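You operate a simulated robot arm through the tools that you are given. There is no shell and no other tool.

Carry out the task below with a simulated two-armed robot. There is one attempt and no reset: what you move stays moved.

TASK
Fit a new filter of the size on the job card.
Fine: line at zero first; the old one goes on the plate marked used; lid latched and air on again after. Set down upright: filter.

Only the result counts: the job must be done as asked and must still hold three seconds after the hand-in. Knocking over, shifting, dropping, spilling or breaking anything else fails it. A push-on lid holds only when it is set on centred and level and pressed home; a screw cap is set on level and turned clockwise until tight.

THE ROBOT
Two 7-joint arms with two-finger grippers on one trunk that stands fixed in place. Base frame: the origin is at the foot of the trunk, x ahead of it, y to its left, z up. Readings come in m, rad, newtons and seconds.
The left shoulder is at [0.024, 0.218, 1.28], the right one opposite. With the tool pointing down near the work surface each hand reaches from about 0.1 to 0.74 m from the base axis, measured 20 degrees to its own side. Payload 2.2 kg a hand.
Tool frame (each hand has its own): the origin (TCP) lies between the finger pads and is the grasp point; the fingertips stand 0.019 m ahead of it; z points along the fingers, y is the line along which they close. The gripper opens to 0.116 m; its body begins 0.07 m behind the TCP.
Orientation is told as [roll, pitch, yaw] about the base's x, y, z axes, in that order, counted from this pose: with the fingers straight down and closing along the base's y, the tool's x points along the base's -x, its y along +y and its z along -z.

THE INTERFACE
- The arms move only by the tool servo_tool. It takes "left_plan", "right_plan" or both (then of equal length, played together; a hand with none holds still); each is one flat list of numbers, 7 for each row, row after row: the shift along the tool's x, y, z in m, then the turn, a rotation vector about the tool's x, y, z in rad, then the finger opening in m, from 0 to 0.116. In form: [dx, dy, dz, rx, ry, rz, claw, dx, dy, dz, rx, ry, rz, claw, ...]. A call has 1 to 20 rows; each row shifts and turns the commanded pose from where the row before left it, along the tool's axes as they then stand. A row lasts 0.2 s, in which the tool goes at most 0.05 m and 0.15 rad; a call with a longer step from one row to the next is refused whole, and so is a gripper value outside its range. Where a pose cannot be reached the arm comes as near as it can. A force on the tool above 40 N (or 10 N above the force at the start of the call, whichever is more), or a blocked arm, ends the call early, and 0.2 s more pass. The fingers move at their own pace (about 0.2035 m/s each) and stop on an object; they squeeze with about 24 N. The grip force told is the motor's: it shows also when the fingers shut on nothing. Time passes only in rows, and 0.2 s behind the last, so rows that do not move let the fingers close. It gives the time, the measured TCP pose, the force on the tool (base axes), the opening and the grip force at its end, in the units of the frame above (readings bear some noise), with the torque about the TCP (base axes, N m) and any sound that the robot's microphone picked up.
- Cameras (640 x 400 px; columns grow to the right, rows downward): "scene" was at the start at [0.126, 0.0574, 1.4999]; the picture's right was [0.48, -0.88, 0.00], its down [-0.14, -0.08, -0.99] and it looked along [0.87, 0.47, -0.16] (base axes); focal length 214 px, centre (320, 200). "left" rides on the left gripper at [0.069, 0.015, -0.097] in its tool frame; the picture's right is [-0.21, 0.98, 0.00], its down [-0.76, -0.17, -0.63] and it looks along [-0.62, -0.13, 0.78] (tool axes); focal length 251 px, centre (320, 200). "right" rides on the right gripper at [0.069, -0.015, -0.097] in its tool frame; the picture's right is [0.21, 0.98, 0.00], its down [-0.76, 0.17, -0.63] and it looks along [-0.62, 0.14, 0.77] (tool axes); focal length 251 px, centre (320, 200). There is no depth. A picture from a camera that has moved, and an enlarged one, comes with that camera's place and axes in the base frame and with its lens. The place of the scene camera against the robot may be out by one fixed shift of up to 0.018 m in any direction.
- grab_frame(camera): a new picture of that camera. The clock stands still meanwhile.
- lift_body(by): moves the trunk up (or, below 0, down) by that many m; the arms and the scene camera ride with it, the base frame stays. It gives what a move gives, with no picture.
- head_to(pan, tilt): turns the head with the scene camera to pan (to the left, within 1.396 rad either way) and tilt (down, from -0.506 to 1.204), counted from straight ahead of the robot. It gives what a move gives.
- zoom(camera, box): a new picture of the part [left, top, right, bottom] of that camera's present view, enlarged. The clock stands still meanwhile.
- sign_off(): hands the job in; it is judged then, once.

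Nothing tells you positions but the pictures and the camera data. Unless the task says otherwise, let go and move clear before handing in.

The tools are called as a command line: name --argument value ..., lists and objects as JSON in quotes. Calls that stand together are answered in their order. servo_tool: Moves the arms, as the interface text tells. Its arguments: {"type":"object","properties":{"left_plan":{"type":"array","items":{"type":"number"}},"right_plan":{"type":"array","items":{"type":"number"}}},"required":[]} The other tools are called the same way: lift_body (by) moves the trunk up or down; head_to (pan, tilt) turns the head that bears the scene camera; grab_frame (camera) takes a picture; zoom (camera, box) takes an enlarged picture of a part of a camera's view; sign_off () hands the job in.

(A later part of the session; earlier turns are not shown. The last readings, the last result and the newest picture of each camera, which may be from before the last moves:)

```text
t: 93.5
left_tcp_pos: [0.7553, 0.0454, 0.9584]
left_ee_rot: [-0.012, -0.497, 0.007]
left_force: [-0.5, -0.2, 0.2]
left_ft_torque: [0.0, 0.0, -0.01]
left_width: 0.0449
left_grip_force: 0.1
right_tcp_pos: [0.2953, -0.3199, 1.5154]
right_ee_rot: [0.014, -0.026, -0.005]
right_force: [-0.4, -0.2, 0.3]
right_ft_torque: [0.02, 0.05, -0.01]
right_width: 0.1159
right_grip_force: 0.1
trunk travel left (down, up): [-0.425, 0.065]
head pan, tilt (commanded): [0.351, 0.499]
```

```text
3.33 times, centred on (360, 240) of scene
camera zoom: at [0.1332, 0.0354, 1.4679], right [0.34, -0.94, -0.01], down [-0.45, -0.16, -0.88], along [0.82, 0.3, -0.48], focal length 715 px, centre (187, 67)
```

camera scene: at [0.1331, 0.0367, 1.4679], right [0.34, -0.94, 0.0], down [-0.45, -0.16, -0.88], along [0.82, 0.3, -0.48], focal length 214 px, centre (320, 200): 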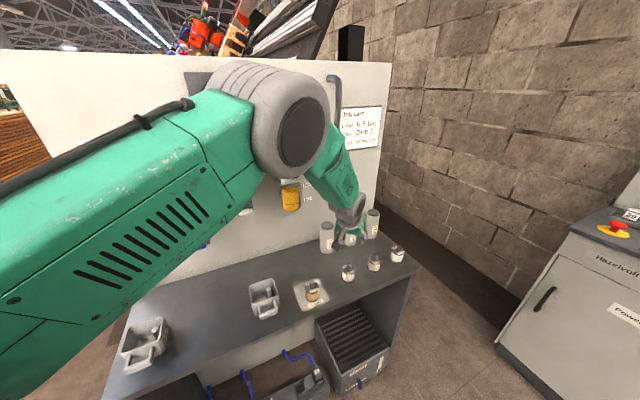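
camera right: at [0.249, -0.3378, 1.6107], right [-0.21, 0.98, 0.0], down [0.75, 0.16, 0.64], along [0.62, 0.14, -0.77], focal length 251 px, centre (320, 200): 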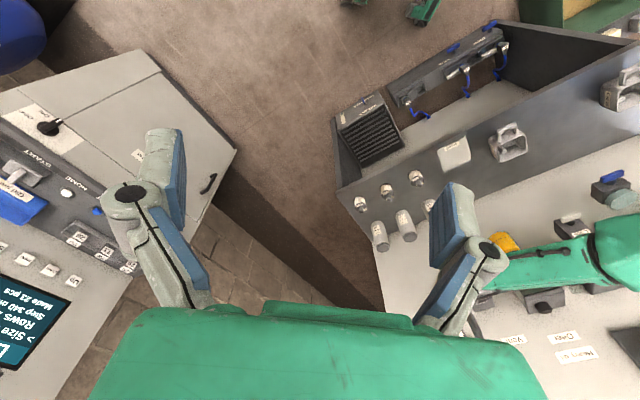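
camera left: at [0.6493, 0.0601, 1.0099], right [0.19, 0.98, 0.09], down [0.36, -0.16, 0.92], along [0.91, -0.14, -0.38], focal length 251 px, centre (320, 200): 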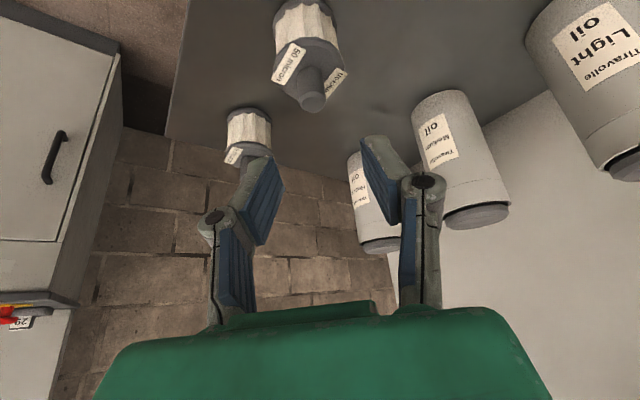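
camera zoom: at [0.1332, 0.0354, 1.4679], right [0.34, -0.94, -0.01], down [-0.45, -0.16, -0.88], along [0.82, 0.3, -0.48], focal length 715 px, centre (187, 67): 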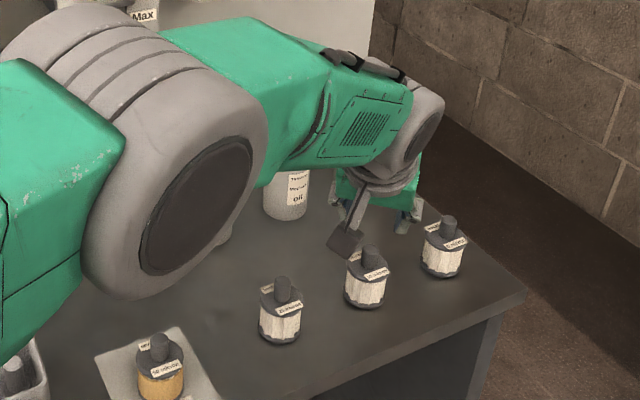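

servo_tool --left_plan '[0.0053, -0.0012, 0.0218, 0, 0, 0, 0.04, 0.0053, -0.0012, 0.0218, 0, 0, 0, 0.036, 0, 0, 0, 0, 0, 0, 0.036]'

grab_frame --camera "left"

zoom --camera "left" --box '[220, 60, 420, 220]'

```text
t: 94.3
left_tcp_pos: [0.7592, 0.0524, 0.9172]
left_ee_rot: [-0.013, -0.501, 0.007]
left_force: [0.0, -0.4, -0.7]
left_ft_torque: [-0.02, 0.01, -0.01]
left_width: 0.036
left_grip_force: 0.0
left hand out of reach, approached as far as the arm can: row 2
right_tcp_pos: [0.2923, -0.32, 1.5153]
right_ee_rot: [0.016, -0.028, -0.005]
right_force: [-0.8, 0.8, 0.3]
right_ft_torque: [-0.02, -0.01, 0.0]
right_width: 0.1162
right_grip_force: 0.0
trunk travel left (down, up): [-0.425, 0.065]
head pan, tilt (commanded): [0.351, 0.499]
```

```text
taken
camera left: at [0.6526, 0.0677, 0.9678], right [0.19, 0.98, 0.09], down [0.36, -0.16, 0.92], along [0.91, -0.14, -0.38], focal length 251 px, centre (320, 200)
```

left: 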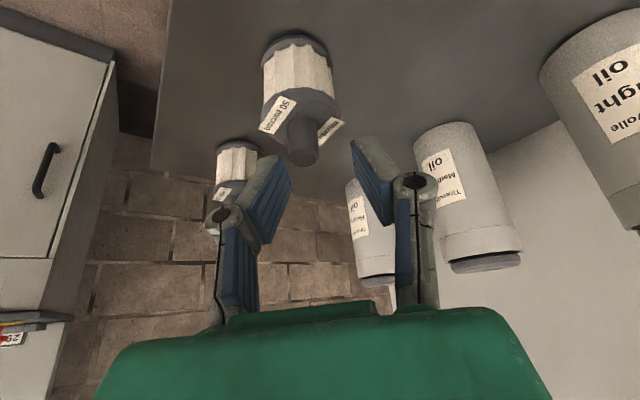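

```text
2.50 times, centred on (320, 140) of left
camera zoom: at [0.6526, 0.0677, 0.9678], right [0.19, 0.98, 0.09], down [0.36, -0.16, 0.92], along [0.91, -0.14, -0.38], focal length 629 px, centre (320, 350)
```

zoom: 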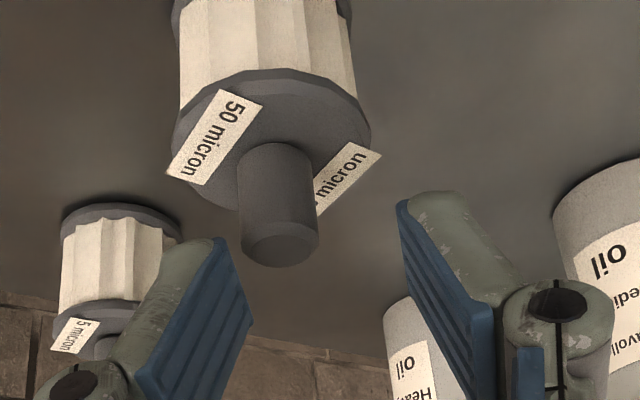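

The arm is at its reach limit here. I'll raise the hand, lower the trunk by 0.13 m for better reach, then come back down.

servo_tool --left_plan '[-0.0215, -0.003, -0.0338, 0, 0, 0, 0.036, -0.0215, -0.003, -0.0338, 0, 0, 0, 0.036, -0.0215, -0.003, -0.0338, 0, 0, 0, 0.036, 0, 0, 0, 0, 0, 0, 0.036]'

lift_body --by -0.1

grab_frame --camera "left"

grab_frame --camera "scene"

```text
t: 95.3
left_tcp_pos: [0.7648, 0.0418, 1.0365]
left_ee_rot: [-0.012, -0.498, 0.008]
left_force: [0.0, 0.3, 0.4]
left_ft_torque: [0.0, -0.01, 0.01]
left_width: 0.0359
left_grip_force: 0.0
right_tcp_pos: [0.2944, -0.3175, 1.5143]
right_ee_rot: [0.014, -0.027, -0.005]
right_force: [0.3, 0.8, 0.7]
right_ft_torque: [0.02, -0.03, 0.0]
right_width: 0.1158
right_grip_force: 0.0
trunk travel left (down, up): [-0.425, 0.065]
head pan, tilt (commanded): [0.351, 0.499]
```

```text
t: 96.7
left_tcp_pos: [0.7655, 0.0425, 0.9385]
left_ee_rot: [-0.014, -0.5, 0.006]
left_force: [0.0, -0.3, -0.9]
left_ft_torque: [0.02, -0.02, 0.01]
left_width: 0.0361
left_grip_force: 0.1
right_tcp_pos: [0.2925, -0.319, 1.4161]
right_ee_rot: [0.015, -0.029, -0.005]
right_force: [-0.3, 0.2, 0.7]
right_ft_torque: [0.0, 0.01, -0.01]
right_width: 0.1158
right_grip_force: 0.1
trunk travel left (down, up): [-0.325, 0.165]
head pan, tilt (commanded): [0.351, 0.499]
```

```text
taken
camera left: at [0.6583, 0.0575, 0.9892], right [0.19, 0.98, 0.09], down [0.36, -0.16, 0.92], along [0.91, -0.14, -0.38], focal length 251 px, centre (320, 200)
```

left: 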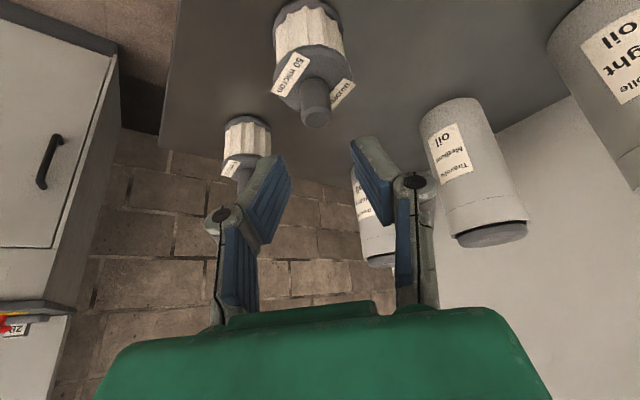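

```text
taken
camera scene: at [0.1312, 0.0376, 1.3682], right [0.34, -0.94, 0.0], down [-0.45, -0.16, -0.88], along [0.82, 0.3, -0.48], focal length 214 px, centre (320, 200)
```

scene: 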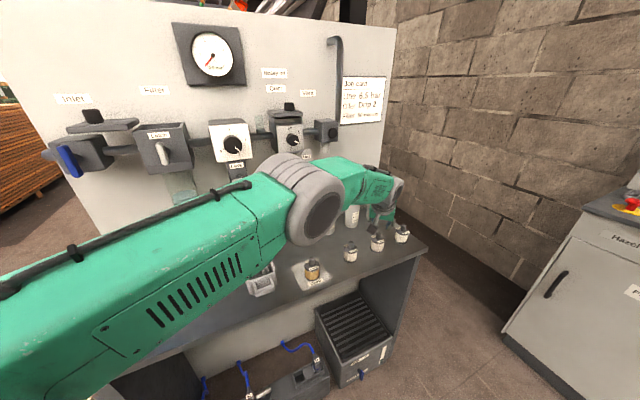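

servo_tool --left_plan '[0.0067, 0.0002, 0.0136, 0, 0, 0, 0.036, 0.0067, 0.0002, 0.0136, 0, 0, 0, 0.036, 0.005, 0.0002, 0.0102, 0, 0, 0, 0.036, 0, 0, 0, 0, 0, 0, 0.036]'

grab_frame --camera "left"

zoom --camera "left" --box '[220, 60, 420, 220]'

```text
t: 97.7
left_tcp_pos: [0.7674, 0.0398, 0.8957]
left_ee_rot: [-0.014, -0.499, 0.008]
left_force: [-0.8, 0.2, 0.4]
left_ft_torque: [0.02, -0.05, -0.02]
left_width: 0.0357
left_grip_force: 0.0
right_tcp_pos: [0.2939, -0.3195, 1.415]
right_ee_rot: [0.014, -0.028, -0.005]
right_force: [-0.2, 0.6, 0.0]
right_ft_torque: [0.01, -0.01, 0.04]
right_width: 0.116
right_grip_force: 0.0
trunk travel left (down, up): [-0.325, 0.165]
head pan, tilt (commanded): [0.351, 0.499]
```

```text
taken
camera left: at [0.6614, 0.0564, 0.947], right [0.19, 0.98, 0.09], down [0.36, -0.16, 0.92], along [0.91, -0.14, -0.38], focal length 251 px, centre (320, 200)
```

left: 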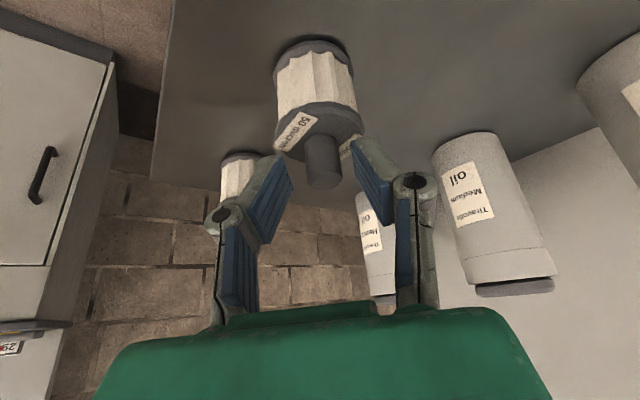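

```text
2.50 times, centred on (320, 140) of left
camera zoom: at [0.6614, 0.0564, 0.947], right [0.19, 0.98, 0.09], down [0.36, -0.16, 0.92], along [0.91, -0.14, -0.38], focal length 629 px, centre (320, 350)
```

zoom: 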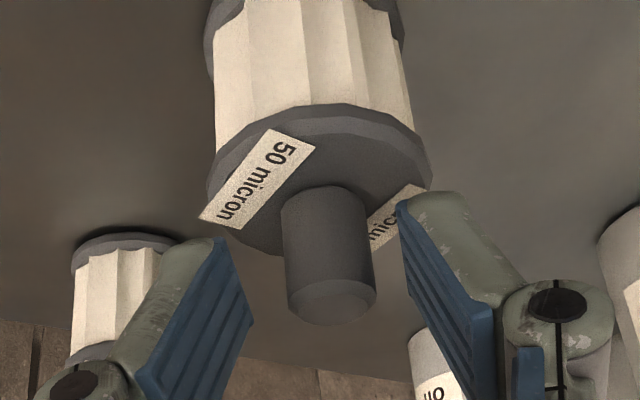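

servo_tool --left_plan '[0.0006, 0.002, 0.0031, 0, 0, 0, 0.036, 0, 0, 0, 0, 0, 0, 0.02, 0, 0, 0, 0, 0, 0, 0.0, 0, 0, 0, 0, 0, 0, 0.0]'

zoom --camera "left" --box '[220, 60, 420, 220]'

zoom --camera "scene" --box '[330, 170, 430, 280]'

```text
t: 98.7
left_tcp_pos: [0.7686, 0.0439, 0.892]
left_ee_rot: [-0.012, -0.498, 0.008]
left_force: [0.6, -0.2, -0.1]
left_ft_torque: [0.02, -0.01, -0.01]
left_width: 0.0182
left_grip_force: 24.3
right_tcp_pos: [0.2924, -0.319, 1.4153]
right_ee_rot: [0.014, -0.027, -0.006]
right_force: [-0.1, -0.6, 0.2]
right_ft_torque: [0.02, -0.02, -0.03]
right_width: 0.1161
right_grip_force: 0.0
trunk travel left (down, up): [-0.325, 0.165]
head pan, tilt (commanded): [0.351, 0.499]
```

```text
2.50 times, centred on (320, 140) of left
camera zoom: at [0.6625, 0.0591, 0.9431], right [0.19, 0.98, 0.09], down [0.36, -0.16, 0.92], along [0.91, -0.14, -0.38], focal length 629 px, centre (320, 350)
```

zoom: 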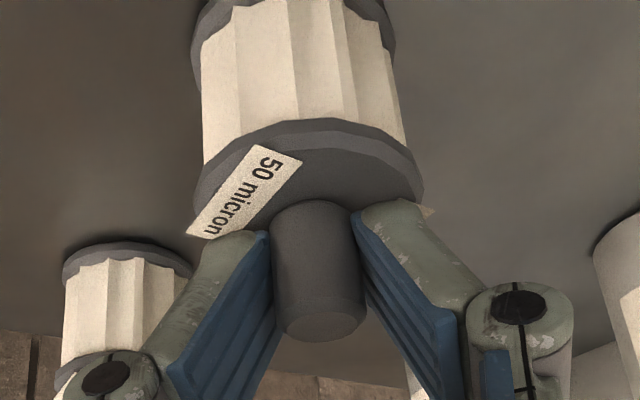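

```text
3.64 times, centred on (380, 225) of scene
camera zoom: at [0.1314, 0.0376, 1.3681], right [0.34, -0.94, 0.0], down [-0.45, -0.16, -0.88], along [0.82, 0.3, -0.48], focal length 780 px, centre (102, 109)
```

zoom: 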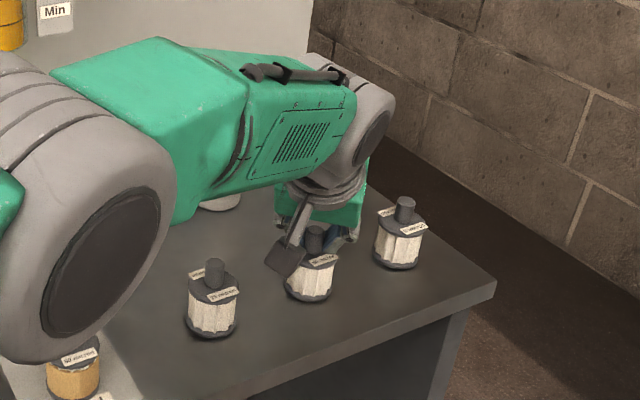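

The new 50 micron filter is gripped at 18 mm. I'll lift it straight up.

servo_tool --left_plan '[-0.0024, 0, -0.0044, 0, 0, 0, 0, -0.0072, 0, -0.0132, 0, 0, 0, 0, -0.0144, 0, -0.0263, 0, 0, 0, 0, -0.0144, 0, -0.0263, 0, 0, 0, 0]'

grab_frame --camera "left"

zoom --camera "scene" --box '[330, 170, 430, 280]'

```text
t: 99.7
left_tcp_pos: [0.7664, 0.0444, 0.9745]
left_ee_rot: [-0.013, -0.496, 0.007]
left_force: [0.3, 0.6, -1.2]
left_ft_torque: [0.02, -0.03, 0.02]
left_width: 0.0179
left_grip_force: 23.6
right_tcp_pos: [0.2921, -0.3187, 1.4141]
right_ee_rot: [0.017, -0.028, -0.006]
right_force: [0.1, -0.2, -0.3]
right_ft_torque: [0.01, -0.01, 0.01]
right_width: 0.1161
right_grip_force: 0.2
trunk travel left (down, up): [-0.325, 0.165]
head pan, tilt (commanded): [0.351, 0.499]
```

```text
taken
camera left: at [0.6607, 0.0608, 1.0261], right [0.19, 0.98, 0.09], down [0.36, -0.16, 0.92], along [0.91, -0.14, -0.38], focal length 251 px, centre (320, 200)
```

left: 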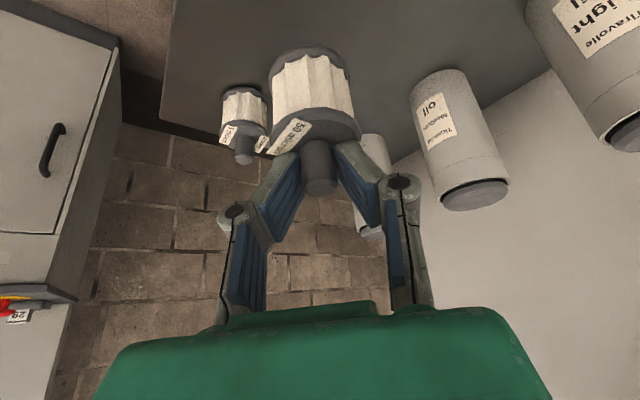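

```text
3.64 times, centred on (380, 225) of scene
camera zoom: at [0.1306, 0.0376, 1.3682], right [0.34, -0.94, 0.0], down [-0.45, -0.16, -0.88], along [0.82, 0.3, -0.48], focal length 780 px, centre (102, 109)
```

zoom: 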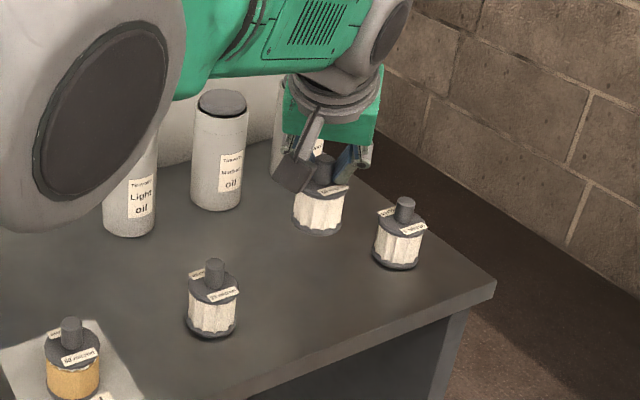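

lift_body --by 0.1

servo_tool --left_plan '[0.01176, 0.024, -0.0286, 0, 0, 0, 0, 0.01176, 0.024, -0.0286, 0, 0, 0, 0, 0.01176, 0.024, -0.0286, 0, 0, 0, 0, 0.01176, 0.024, -0.0286, 0, 0, 0, 0, 0.01176, 0.024, -0.0286, 0, 0, 0, 0, 0.01176, 0.024, -0.0286, 0, 0, 0, 0, 0.01176, 0.024, -0.0286, 0, 0, 0, 0]'

grab_frame --camera "left"

grab_frame --camera "scene"

```text
t: 101.0
left_tcp_pos: [0.7681, 0.0441, 1.0746]
left_ee_rot: [-0.014, -0.496, 0.007]
left_force: [-0.8, 0.2, -0.9]
left_ft_torque: [-0.02, 0.03, 0.01]
left_width: 0.018
left_grip_force: 24.3
right_tcp_pos: [0.2938, -0.3195, 1.5144]
right_ee_rot: [0.014, -0.029, -0.006]
right_force: [0.0, -0.3, -0.2]
right_ft_torque: [-0.03, -0.01, 0.01]
right_width: 0.1162
right_grip_force: 0.1
trunk travel left (down, up): [-0.425, 0.065]
head pan, tilt (commanded): [0.351, 0.499]
```

```text
t: 102.6
left_tcp_pos: [0.5976, 0.2161, 1.2088]
left_ee_rot: [-0.014, -0.501, 0.005]
left_force: [-1.2, 0.5, -0.9]
left_ft_torque: [-0.03, -0.01, -0.03]
left_width: 0.0179
left_grip_force: 23.8
right_tcp_pos: [0.2912, -0.3156, 1.517]
right_ee_rot: [0.013, -0.029, -0.006]
right_force: [0.4, -0.8, 0.7]
right_ft_torque: [-0.01, -0.02, 0.02]
right_width: 0.116
right_grip_force: 0.2
trunk travel left (down, up): [-0.425, 0.065]
head pan, tilt (commanded): [0.351, 0.499]
```

```text
taken
camera left: at [0.4912, 0.232, 1.2603], right [0.19, 0.98, 0.09], down [0.36, -0.15, 0.92], along [0.91, -0.14, -0.38], focal length 251 px, centre (320, 200)
```

left: 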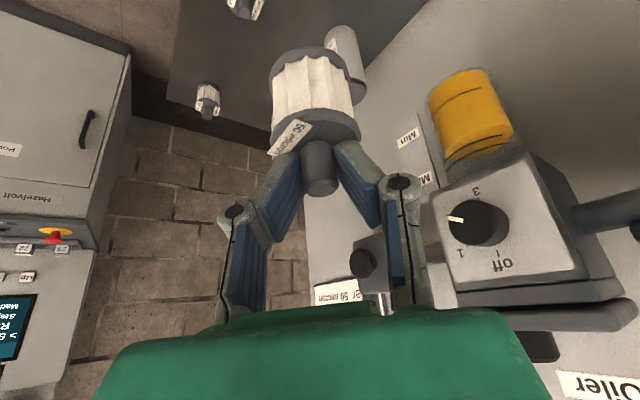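

```text
taken
camera scene: at [0.1283, 0.0409, 1.4684], right [0.34, -0.94, 0.0], down [-0.45, -0.16, -0.88], along [0.82, 0.3, -0.48], focal length 214 px, centre (320, 200)
```

scene: 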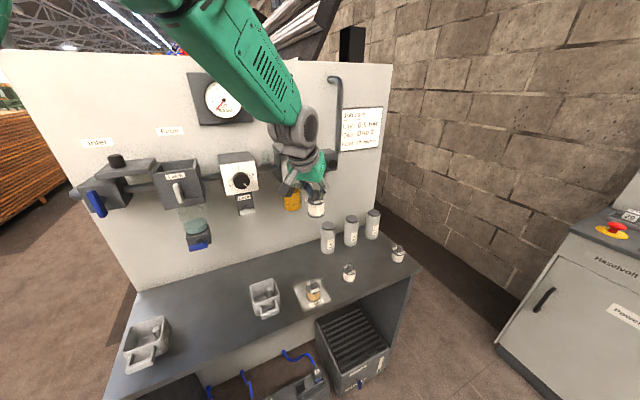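

servo_tool --left_plan '[-0.0096, 0, -0.0176, -0.0627, 0, -0.1149, 0, -0.0096, 0, -0.0176, -0.0627, 0, -0.1149, 0, -0.0096, 0, -0.0176, -0.0627, 0, -0.1149, 0, -0.0096, 0, -0.0176, -0.0627, 0, -0.1149, 0, -0.0096, 0, -0.0176, -0.0627, 0, -0.1149, 0, -0.0096, 0, -0.0176, -0.0627, 0, -0.1149, 0]'

grab_frame --camera "left"

grab_frame --camera "scene"

```text
t: 104.0
left_tcp_pos: [0.5984, 0.2194, 1.3377]
left_ee_rot: [-0.044, -0.474, 0.821]
left_force: [0.2, -0.2, -1.3]
left_ft_torque: [0.01, -0.02, -0.01]
left_width: 0.0181
left_grip_force: 23.7
right_tcp_pos: [0.2933, -0.3211, 1.5138]
right_ee_rot: [0.017, -0.028, -0.007]
right_force: [0.3, 0.1, -0.2]
right_ft_torque: [0.01, -0.03, -0.02]
right_width: 0.1161
right_grip_force: 0.1
trunk travel left (down, up): [-0.425, 0.065]
head pan, tilt (commanded): [0.351, 0.499]
```

```text
taken
camera left: at [0.5141, 0.157, 1.3905], right [-0.57, 0.82, 0.06], down [0.36, 0.19, 0.91], along [0.74, 0.54, -0.4], focal length 251 px, centre (320, 200)
```

left: 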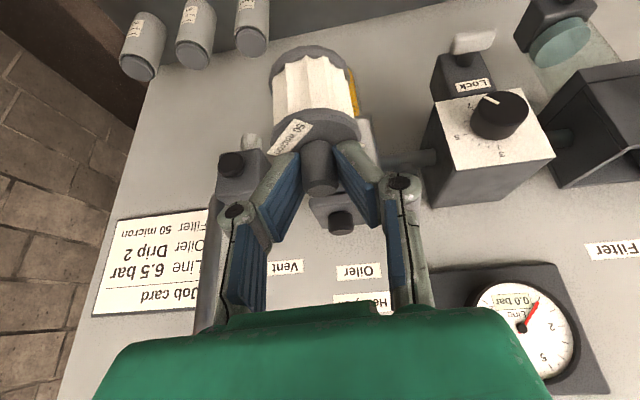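

```text
taken
camera scene: at [0.1344, 0.0283, 1.476], right [0.24, -0.97, 0.0], down [-0.39, -0.1, -0.91], along [0.89, 0.22, -0.4], focal length 214 px, centre (320, 200)
```

scene: 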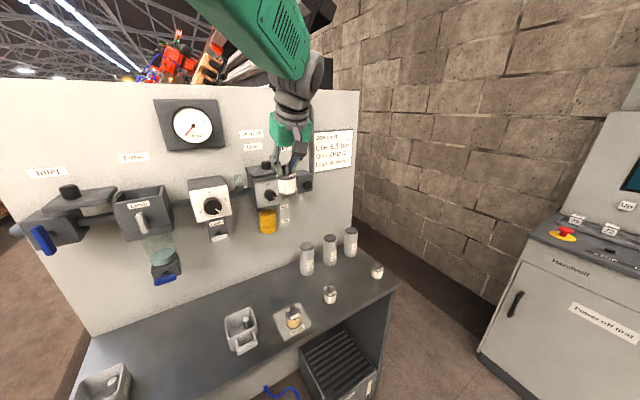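

I'll raise the trunk for easier reach near the housing, correct the filter's uprightness, and carry it in front of the open housing.

lift_body --by 0.065

servo_tool --left_plan '[0, 0, 0, -0.014, -0.024, 0.032, 0, -0.0041, 0.0352, -0.0003, 0, 0, 0, 0, -0.0041, 0.0352, 0.0022, 0, 0, 0, 0, -0.0041, 0.0352, 0.0022, 0, 0, 0, 0, -0.0041, 0.0352, 0.0022, 0, 0, 0, 0, -0.0041, 0.0352, 0.0022, 0, 0, 0, 0, -0.0041, 0.0352, 0.0022, 0, 0, 0, 0, -0.0041, 0.0352, 0.0022, 0, 0, 0, 0, -0.0041, 0.0352, 0.0022, 0, 0, 0, 0]'

grab_frame --camera "left"

grab_frame --camera "scene"

```text
t: 105.0
left_tcp_pos: [0.5989, 0.2234, 1.3993]
left_ee_rot: [-0.038, -0.472, 0.818]
left_force: [-0.1, -0.1, -0.2]
left_ft_torque: [0.01, -0.01, 0.0]
left_width: 0.018
left_grip_force: 24.2
right_tcp_pos: [0.2926, -0.3202, 1.5792]
right_ee_rot: [0.016, -0.026, -0.005]
right_force: [0.3, -1.2, 0.8]
right_ft_torque: [0.0, 0.0, 0.01]
right_width: 0.116
right_grip_force: 0.0
trunk travel left (down, up): [-0.49, 0.0]
head pan, tilt (commanded): [0.351, 0.499]
```

```text
t: 107.0
left_tcp_pos: [0.426, 0.4432, 1.3991]
left_ee_rot: [0.02, -0.516, 0.755]
left_force: [-0.1, 0.1, -0.1]
left_ft_torque: [-0.02, -0.02, 0.01]
left_width: 0.0181
left_grip_force: 23.9
right_tcp_pos: [0.2924, -0.3183, 1.5804]
right_ee_rot: [0.014, -0.03, -0.006]
right_force: [-0.8, 0.4, -0.1]
right_ft_torque: [0.02, 0.02, -0.01]
right_width: 0.1162
right_grip_force: 0.0
trunk travel left (down, up): [-0.49, 0.0]
head pan, tilt (commanded): [0.351, 0.499]
```

```text
taken
camera left: at [0.3398, 0.3799, 1.4494], right [-0.54, 0.83, 0.12], down [0.38, 0.11, 0.92], along [0.75, 0.54, -0.37], focal length 251 px, centre (320, 200)
```

left: 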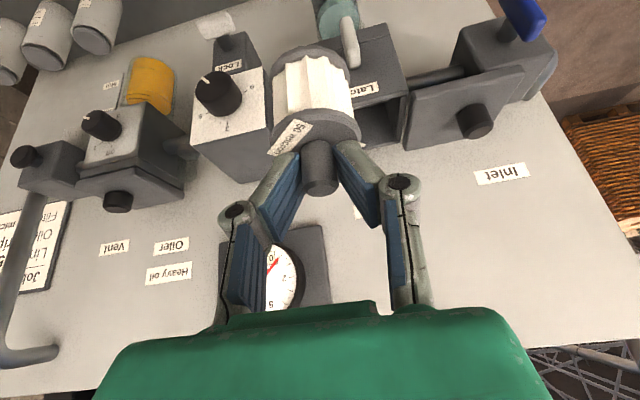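

```text
taken
camera scene: at [0.1289, 0.0374, 1.5324], right [0.32, -0.95, 0.0], down [-0.46, -0.16, -0.87], along [0.83, 0.28, -0.49], focal length 214 px, centre (320, 200)
```

scene: 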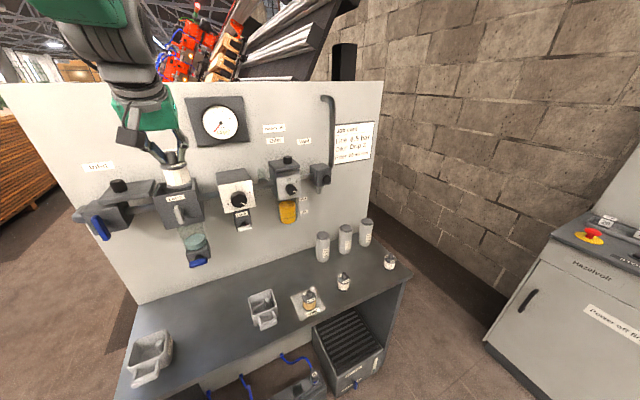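

servo_tool --left_plan '[0, 0, 0, 0.0186, 0.018, -0.026, 0, -0.0292, 0.0092, 0.02, 0, 0, 0, 0, -0.0292, 0.0092, 0.02, 0, 0, 0, 0, -0.0292, 0.0092, 0.02, 0, 0, 0, 0, -0.0292, 0.0092, 0.02, 0, 0, 0, 0, 0, 0, 0, 0, 0, 0, 0]'

grab_frame --camera "left"

zoom --camera "scene" --box '[100, 100, 260, 260]'

```text
t: 108.4
left_tcp_pos: [0.5038, 0.5692, 1.3829]
left_ee_rot: [-0.01, -0.496, 0.784]
left_force: [-1.3, 0.3, -0.6]
left_ft_torque: [0.0, 0.04, 0.01]
left_width: 0.0178
left_grip_force: 24.1
right_tcp_pos: [0.2933, -0.3169, 1.5802]
right_ee_rot: [0.015, -0.028, -0.007]
right_force: [0.1, -0.1, -0.7]
right_ft_torque: [0.0, 0.02, 0.0]
right_width: 0.1159
right_grip_force: 0.2
trunk travel left (down, up): [-0.49, 0.0]
head pan, tilt (commanded): [0.351, 0.499]
```

```text
taken
camera left: at [0.417, 0.5054, 1.4346], right [-0.55, 0.83, 0.09], down [0.37, 0.14, 0.92], along [0.75, 0.54, -0.39], focal length 251 px, centre (320, 200)
```

left: 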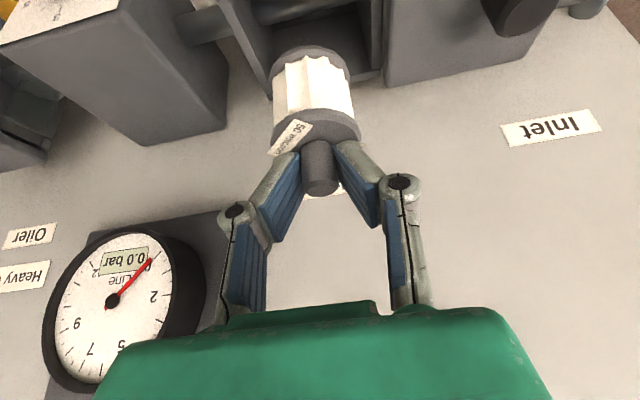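

```text
2.50 times, centred on (180, 180) of scene
camera zoom: at [0.1306, 0.0412, 1.5331], right [0.34, -0.94, 0.0], down [-0.45, -0.16, -0.88], along [0.82, 0.3, -0.48], focal length 536 px, centre (670, 250)
```

zoom: 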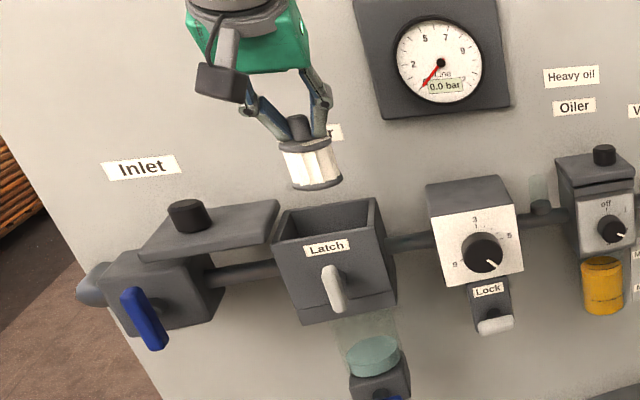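

servo_tool --left_plan '[0.0028, 0.0028, 0, 0, 0, 0, 0, 0.0096, 0, 0.0176, 0, 0, 0, 0, 0.0096, 0, 0.0176, 0, 0, 0, 0, 0.0048, 0, 0.0088, 0, 0, 0, 0, 0, 0, 0, 0, 0, 0, 0]'

grab_frame --camera "left"

zoom --camera "scene" --box '[130, 120, 250, 240]'

```text
t: 109.6
left_tcp_pos: [0.5007, 0.5675, 1.3343]
left_ee_rot: [-0.01, -0.496, 0.785]
left_force: [-0.3, -0.1, -0.4]
left_ft_torque: [0.02, -0.02, -0.01]
left_width: 0.0183
left_grip_force: 23.5
right_tcp_pos: [0.2939, -0.3177, 1.5803]
right_ee_rot: [0.015, -0.028, -0.006]
right_force: [0.3, -1.0, -0.1]
right_ft_torque: [-0.03, -0.03, 0.0]
right_width: 0.1161
right_grip_force: 0.1
trunk travel left (down, up): [-0.49, 0.0]
head pan, tilt (commanded): [0.351, 0.499]
```

```text
taken
camera left: at [0.4147, 0.5042, 1.3852], right [-0.55, 0.83, 0.09], down [0.37, 0.14, 0.92], along [0.75, 0.54, -0.39], focal length 251 px, centre (320, 200)
```

left: 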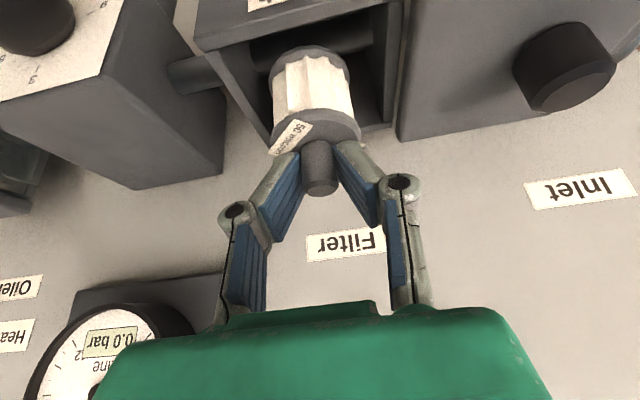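

```text
3.33 times, centred on (190, 180) of scene
camera zoom: at [0.1302, 0.0403, 1.5332], right [0.34, -0.94, 0.0], down [-0.45, -0.16, -0.88], along [0.82, 0.3, -0.48], focal length 715 px, centre (753, 267)
```

zoom: 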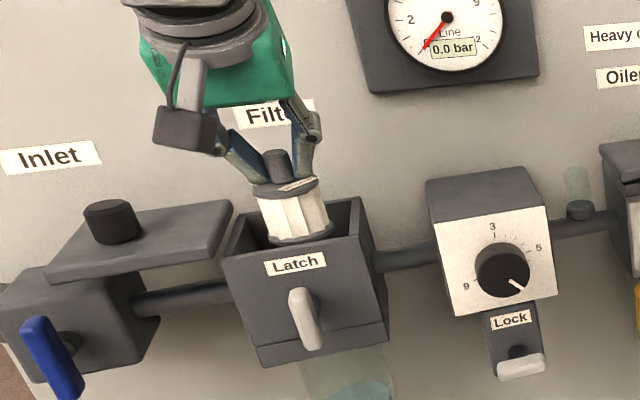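

servo_tool --left_plan '[0.0076, 0.0015, 0.0129, 0, 0, 0, 0, 0.0072, 0, 0.0132, 0, 0, 0, 0, 0.0072, 0, 0.0132, 0, 0, 0, 0, 0, 0, 0, 0, 0, 0, 0]'

grab_frame --camera "left"

zoom --camera "scene" --box '[130, 120, 250, 240]'

```text
t: 110.6
left_tcp_pos: [0.4995, 0.5692, 1.2907]
left_ee_rot: [-0.009, -0.497, 0.785]
left_force: [-1.3, -0.3, -0.4]
left_ft_torque: [-0.02, 0.0, -0.01]
left_width: 0.0179
left_grip_force: 24.4
right_tcp_pos: [0.2939, -0.3173, 1.5804]
right_ee_rot: [0.015, -0.027, -0.004]
right_force: [-0.6, 0.0, -0.4]
right_ft_torque: [0.0, 0.01, 0.0]
right_width: 0.1161
right_grip_force: 0.1
trunk travel left (down, up): [-0.49, 0.0]
head pan, tilt (commanded): [0.351, 0.499]
```

```text
taken
camera left: at [0.4131, 0.5054, 1.3415], right [-0.55, 0.83, 0.09], down [0.37, 0.14, 0.92], along [0.75, 0.54, -0.39], focal length 251 px, centre (320, 200)
```

left: 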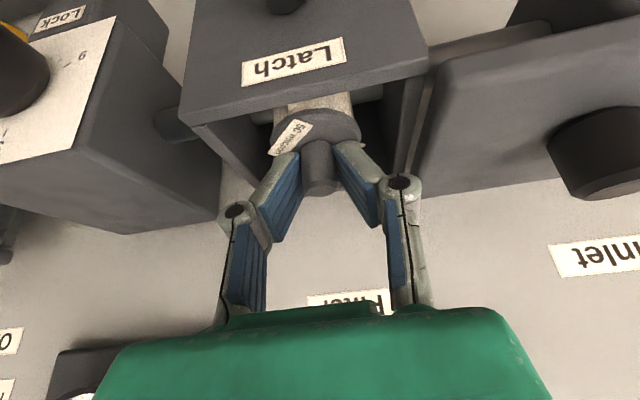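

```text
3.33 times, centred on (190, 180) of scene
camera zoom: at [0.1302, 0.0413, 1.5332], right [0.34, -0.94, 0.0], down [-0.45, -0.16, -0.88], along [0.82, 0.3, -0.48], focal length 715 px, centre (753, 267)
```

zoom: 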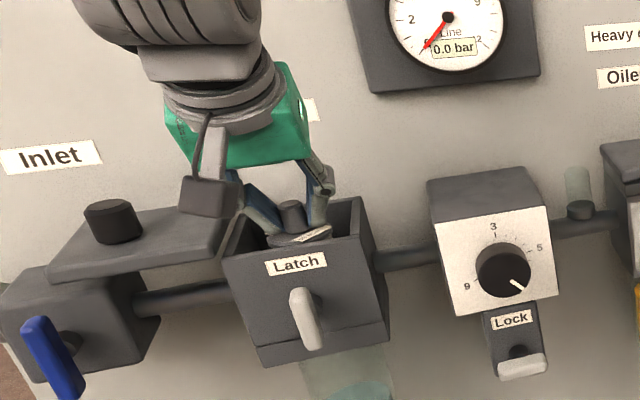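

servo_tool --left_plan '[0.0024, 0, 0.0044, 0, 0, 0, 0, 0.0024, 0, 0.0044, 0, 0, 0, 0, 0.0024, 0, 0.0044, 0, 0, 0, 0, 0.0024, 0, 0.0044, 0, 0, 0, 0]'

servo_tool --left_plan '[0.0014, 0, 0.0026, 0, 0, 0, 0, 0, 0, 0, 0, 0, 0, 0]'

```text
t: 111.6
left_tcp_pos: [0.5005, 0.5688, 1.2681]
left_ee_rot: [-0.009, -0.496, 0.784]
left_force: [-0.8, -0.2, -0.5]
left_ft_torque: [-0.02, 0.03, 0.01]
left_width: 0.018
left_grip_force: 23.6
right_tcp_pos: [0.2951, -0.3175, 1.5807]
right_ee_rot: [0.015, -0.029, -0.005]
right_force: [0.1, -0.1, -0.3]
right_ft_torque: [-0.02, -0.01, 0.03]
right_width: 0.116
right_grip_force: 0.0
trunk travel left (down, up): [-0.49, 0.0]
head pan, tilt (commanded): [0.351, 0.499]
```

```text
t: 112.2
left_tcp_pos: [0.5009, 0.5684, 1.2654]
left_ee_rot: [-0.011, -0.498, 0.783]
left_force: [-0.5, 0.4, 0.1]
left_ft_torque: [0.01, 0.0, -0.03]
left_width: 0.0179
left_grip_force: 24.6
right_tcp_pos: [0.2938, -0.3174, 1.58]
right_ee_rot: [0.014, -0.028, -0.006]
right_force: [0.1, 1.0, -0.2]
right_ft_torque: [-0.03, 0.01, 0.01]
right_width: 0.1158
right_grip_force: 0.1
trunk travel left (down, up): [-0.49, 0.0]
head pan, tilt (commanded): [0.351, 0.499]
```

servo_tool --left_plan '[0.0012, 0, 0.0022, 0, 0, 0, 0, 0, 0, 0, 0, 0, 0, 0]'

servo_tool --left_plan '[0.0012, 0, 0.0022, 0, 0, 0, 0, 0, 0, 0, 0, 0, 0, 0]'

grab_frame --camera "left"

```text
t: 112.8
left_tcp_pos: [0.4994, 0.5677, 1.2645]
left_ee_rot: [-0.009, -0.496, 0.785]
left_force: [0.4, -1.2, -1.0]
left_ft_torque: [0.02, -0.01, 0.03]
left_width: 0.0182
left_grip_force: 24.2
right_tcp_pos: [0.2932, -0.3186, 1.5804]
right_ee_rot: [0.014, -0.028, -0.005]
right_force: [-0.4, 0.1, -0.2]
right_ft_torque: [-0.02, -0.01, 0.02]
right_width: 0.116
right_grip_force: 0.0
trunk travel left (down, up): [-0.49, 0.0]
head pan, tilt (commanded): [0.351, 0.499]
```

```text
t: 113.4
left_tcp_pos: [0.4995, 0.5685, 1.262]
left_ee_rot: [-0.01, -0.495, 0.784]
left_force: [0.2, -0.5, -0.5]
left_ft_torque: [-0.01, -0.01, -0.04]
left_width: 0.0179
left_grip_force: 24.2
right_tcp_pos: [0.2934, -0.318, 1.5806]
right_ee_rot: [0.012, -0.028, -0.006]
right_force: [-1.0, 0.0, -0.1]
right_ft_torque: [0.0, 0.03, 0.01]
right_width: 0.116
right_grip_force: 0.1
trunk travel left (down, up): [-0.49, 0.0]
head pan, tilt (commanded): [0.351, 0.499]
```

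```text
taken
camera left: at [0.4133, 0.5047, 1.3135], right [-0.55, 0.83, 0.09], down [0.37, 0.14, 0.92], along [0.75, 0.54, -0.39], focal length 251 px, centre (320, 200)
```

left: 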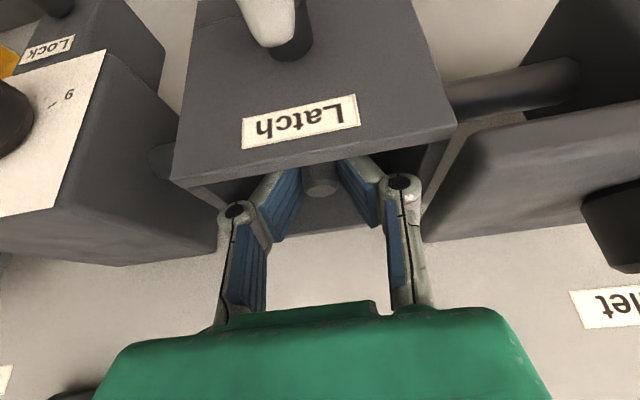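

servo_tool --left_plan '[0.0012, 0, 0.0022, 0, 0, 0, 0, 0, 0, 0, 0, 0, 0, 0]'

servo_tool --left_plan '[0.0012, 0, 0.0022, 0, 0, 0, 0, 0, 0, 0, 0, 0, 0, 0]'

```text
t: 114.0
left_tcp_pos: [0.4993, 0.568, 1.2626]
left_ee_rot: [-0.011, -0.498, 0.783]
left_force: [-0.6, 2.0, 9.3]
left_ft_torque: [0.15, 0.0, -0.01]
left_width: 0.0179
left_grip_force: 23.9
right_tcp_pos: [0.2927, -0.3196, 1.5813]
right_ee_rot: [0.016, -0.028, -0.006]
right_force: [-0.1, 0.1, -0.1]
right_ft_torque: [0.0, 0.0, -0.02]
right_width: 0.1158
right_grip_force: 0.1
trunk travel left (down, up): [-0.49, 0.0]
head pan, tilt (commanded): [0.351, 0.499]
```

```text
t: 114.6
left_tcp_pos: [0.4997, 0.5673, 1.2617]
left_ee_rot: [-0.011, -0.504, 0.784]
left_force: [-2.3, 5.7, 27.0]
left_ft_torque: [0.1, 0.09, 0.02]
left_width: 0.0183
left_grip_force: 23.5
right_tcp_pos: [0.2905, -0.3212, 1.5806]
right_ee_rot: [0.016, -0.031, -0.006]
right_force: [0.1, -0.8, -0.7]
right_ft_torque: [0.02, 0.01, 0.04]
right_width: 0.1161
right_grip_force: 0.0
trunk travel left (down, up): [-0.49, 0.0]
head pan, tilt (commanded): [0.351, 0.499]
```

The filter bottomed out at the expected height, 1.2625 (the old one's equivalent), so it is seated. I'll relieve the pressure, let go and rise.

servo_tool --left_plan '[-0.0016, 0, -0.003, 0, 0, 0, 0, 0, 0, 0, 0, 0, 0, 0.02, 0, 0, 0, 0, 0, 0, 0.034, 0, 0, 0, 0, 0, 0, 0.034]'

servo_tool --left_plan '[-0.0072, 0, -0.0132, 0, 0, 0, 0.034, -0.0096, 0, -0.0176, 0, 0, 0, 0.034, -0.0144, 0, -0.0263, 0, 0, 0, 0.034, -0.0144, 0, -0.0263, 0, 0, 0, 0.05, 0, 0, 0, 0, 0, 0, 0.05]'

grab_frame --camera "left"

zoom --camera "scene" --box '[130, 120, 250, 240]'

```text
t: 115.6
left_tcp_pos: [0.4995, 0.5676, 1.2599]
left_ee_rot: [-0.008, -0.494, 0.784]
left_force: [-1.4, -0.7, 3.4]
left_ft_torque: [-0.01, 0.05, -0.01]
left_width: 0.0338
left_grip_force: 0.1
right_tcp_pos: [0.2923, -0.32, 1.5803]
right_ee_rot: [0.015, -0.028, -0.005]
right_force: [0.5, -0.2, 0.6]
right_ft_torque: [-0.02, -0.02, 0.03]
right_width: 0.1161
right_grip_force: 0.0
trunk travel left (down, up): [-0.49, 0.0]
head pan, tilt (commanded): [0.351, 0.499]
```

```text
t: 116.8
left_tcp_pos: [0.5004, 0.5677, 1.3543]
left_ee_rot: [-0.008, -0.496, 0.784]
left_force: [-0.9, 1.2, 0.8]
left_ft_torque: [-0.02, 0.0, -0.01]
left_width: 0.0501
left_grip_force: 0.1
right_tcp_pos: [0.2935, -0.3187, 1.5794]
right_ee_rot: [0.014, -0.027, -0.006]
right_force: [0.2, 0.3, 0.2]
right_ft_torque: [-0.01, 0.01, -0.04]
right_width: 0.1159
right_grip_force: 0.1
trunk travel left (down, up): [-0.49, 0.0]
head pan, tilt (commanded): [0.351, 0.499]
```

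```text
taken
camera left: at [0.4135, 0.5046, 1.4067], right [-0.55, 0.83, 0.09], down [0.37, 0.14, 0.92], along [0.75, 0.54, -0.39], focal length 251 px, centre (320, 200)
```

left: 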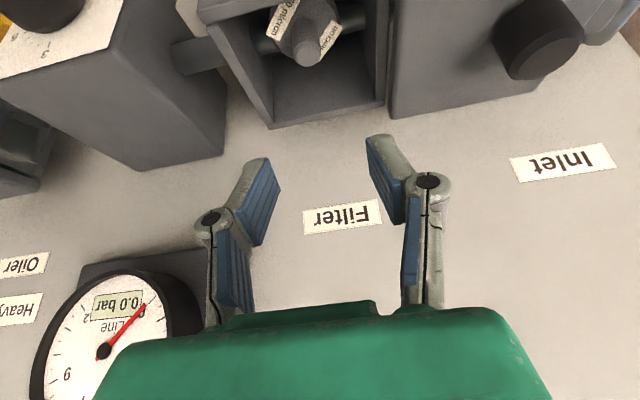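

```text
3.33 times, centred on (190, 180) of scene
camera zoom: at [0.1301, 0.0405, 1.5331], right [0.34, -0.94, 0.0], down [-0.45, -0.16, -0.88], along [0.82, 0.3, -0.48], focal length 715 px, centre (753, 267)
```

zoom: 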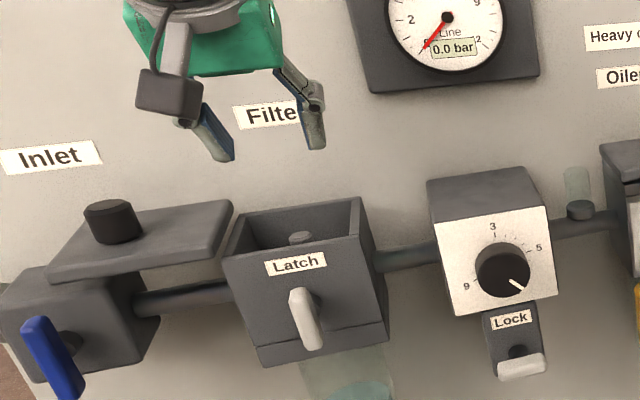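

servo_tool --left_plan '[0, 0, 0, 0, 0.124, 0, 0.06, 0, 0, 0, 0, 0.124, 0, 0.06, 0, 0, 0, 0, 0.124, 0, 0.06, 0, 0, -0.02, 0, 0.124, 0, 0.06, 0.03, 0, 0, 0, 0, 0, 0.06]'

grab_frame --camera "left"

zoom --camera "left" --box '[230, 60, 430, 200]'

```text
t: 118.0
left_tcp_pos: [0.4745, 0.5487, 1.376]
left_ee_rot: [-0.01, 0.0, 0.778]
left_force: [0.2, 0.3, 0.0]
left_ft_torque: [0.01, -0.07, -0.01]
left_width: 0.0598
left_grip_force: 0.1
right_tcp_pos: [0.2912, -0.3167, 1.581]
right_ee_rot: [0.015, -0.031, -0.006]
right_force: [0.0, -0.2, 0.4]
right_ft_torque: [0.01, -0.04, 0.03]
right_width: 0.1158
right_grip_force: 0.1
trunk travel left (down, up): [-0.49, 0.0]
head pan, tilt (commanded): [0.351, 0.499]
```

```text
taken
camera left: at [0.4132, 0.5119, 1.4719], right [-0.53, 0.85, -0.01], down [0.65, 0.42, 0.63], along [0.54, 0.33, -0.77], focal length 251 px, centre (320, 200)
```

left: 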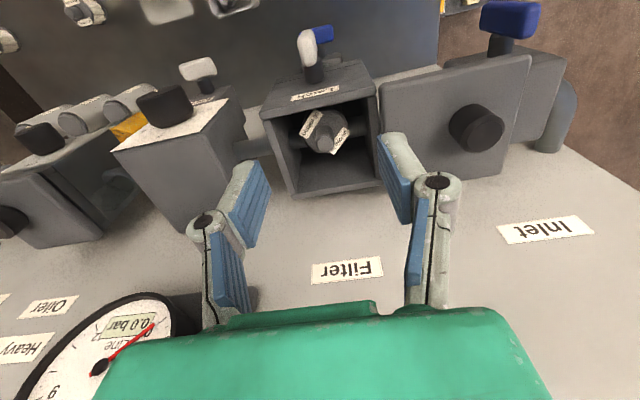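

```text
2.86 times, centred on (330, 130) of left
camera zoom: at [0.4132, 0.5119, 1.4719], right [-0.53, 0.85, -0.01], down [0.65, 0.42, 0.63], along [0.54, 0.33, -0.77], focal length 718 px, centre (291, 400)
```

zoom: 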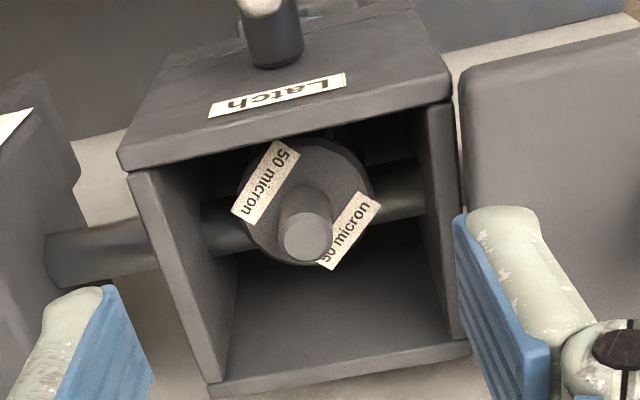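

The new 50 micron filter stands seated and upright in the housing. Next I'll go back to the cover's knob to slide it shut.

servo_tool --left_plan '[-0.0073, 0.0352, 0, 0, 0, 0, 0.06, -0.0073, 0.0352, 0, 0, 0, 0, 0.06, -0.0073, 0.0352, 0, 0, 0, 0, 0.06, 0, 0, 0, 0, 0, 0, 0.06]'

grab_frame --camera "left"

```text
t: 119.0
left_tcp_pos: [0.4203, 0.6362, 1.3726]
left_ee_rot: [-0.01, 0.002, 0.778]
left_force: [0.4, 0.3, 0.3]
left_ft_torque: [0.03, 0.02, -0.02]
left_width: 0.0601
left_grip_force: 0.0
right_tcp_pos: [0.2965, -0.3185, 1.5794]
right_ee_rot: [0.015, -0.028, -0.004]
right_force: [0.2, -0.5, -0.7]
right_ft_torque: [0.01, 0.02, 0.02]
right_width: 0.116
right_grip_force: 0.1
trunk travel left (down, up): [-0.49, 0.0]
head pan, tilt (commanded): [0.351, 0.499]
```

```text
taken
camera left: at [0.3598, 0.6001, 1.4679], right [-0.53, 0.85, -0.01], down [0.65, 0.42, 0.63], along [0.54, 0.33, -0.77], focal length 251 px, centre (320, 200)
```

left: 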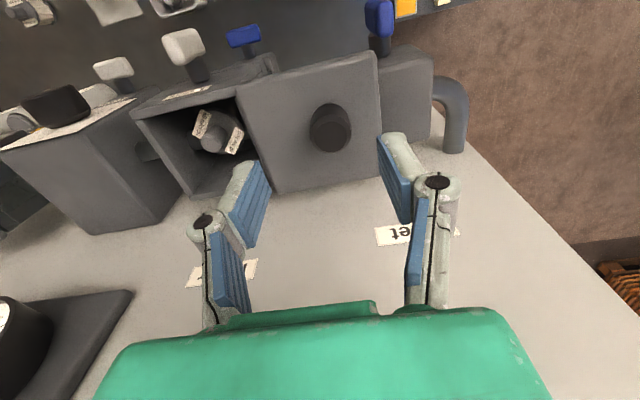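

servo_tool --left_plan '[-0.0025, 0.0046, 0.02, 0, 0, 0, 0.06, 0, 0, 0.025, 0, 0, 0, 0.06, 0, 0, 0.013, 0, 0, 0, 0.06, 0, 0, 0, 0, 0, 0, 0.06]'

grab_frame --camera "left"

```text
t: 120.0
left_tcp_pos: [0.4158, 0.6413, 1.3168]
left_ee_rot: [-0.01, -0.002, 0.777]
left_force: [0.0, 0.4, 0.2]
left_ft_torque: [0.01, 0.02, 0.01]
left_width: 0.0597
left_grip_force: 0.0
right_tcp_pos: [0.2927, -0.3197, 1.5808]
right_ee_rot: [0.014, -0.029, -0.005]
right_force: [0.8, -0.2, -0.4]
right_ft_torque: [0.02, 0.0, -0.03]
right_width: 0.1159
right_grip_force: 0.1
trunk travel left (down, up): [-0.49, 0.0]
head pan, tilt (commanded): [0.351, 0.499]
```

```text
taken
camera left: at [0.3564, 0.6048, 1.4116], right [-0.53, 0.85, -0.01], down [0.65, 0.42, 0.63], along [0.54, 0.33, -0.77], focal length 251 px, centre (320, 200)
```

left: 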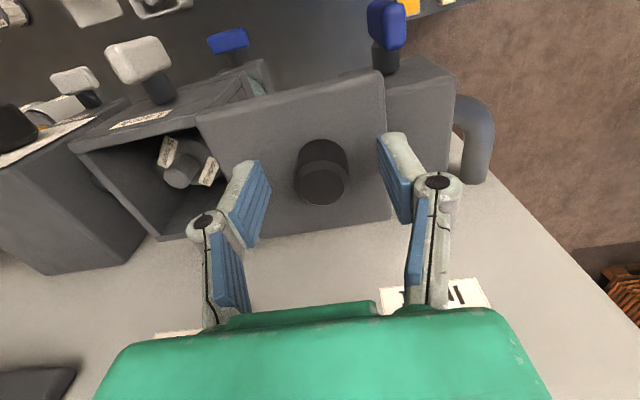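

servo_tool --left_plan '[0, 0, 0, 0, 0, 0, 0.03, 0, 0, 0, 0, 0, 0, 0.0, 0, 0, 0, 0, 0, 0, 0.0, 0, -0.01, 0, 0, 0, 0, 0.0, 0, -0.01, 0, 0, 0, 0, 0.0, 0, -0.01, 0, 0, 0, 0, 0.0, 0, -0.01, 0, 0, 0, 0, 0.0]'

grab_frame --camera "left"

```text
t: 121.6
left_tcp_pos: [0.4452, 0.6122, 1.3171]
left_ee_rot: [-0.01, -0.004, 0.778]
left_force: [1.3, 2.3, 10.7]
left_ft_torque: [0.9, -0.99, 0.06]
left_width: 0.0286
left_grip_force: 44.5
right_tcp_pos: [0.2945, -0.3189, 1.5792]
right_ee_rot: [0.014, -0.027, -0.005]
right_force: [0.7, -1.0, -0.2]
right_ft_torque: [0.01, -0.03, 0.0]
right_width: 0.1159
right_grip_force: 0.1
trunk travel left (down, up): [-0.49, 0.0]
head pan, tilt (commanded): [0.351, 0.499]
```

```text
taken
camera left: at [0.3851, 0.5747, 1.4123], right [-0.53, 0.85, -0.01], down [0.65, 0.41, 0.64], along [0.54, 0.33, -0.77], focal length 251 px, centre (320, 200)
```

left: 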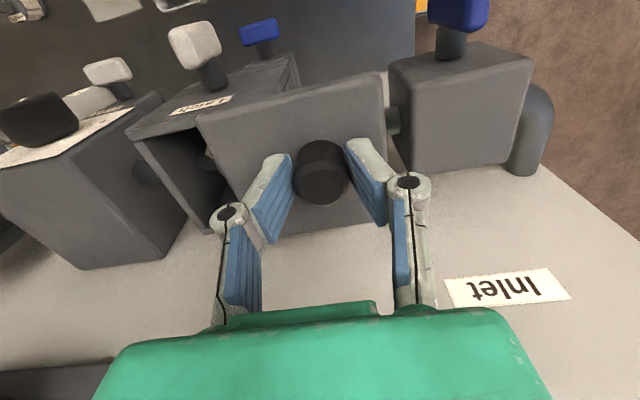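

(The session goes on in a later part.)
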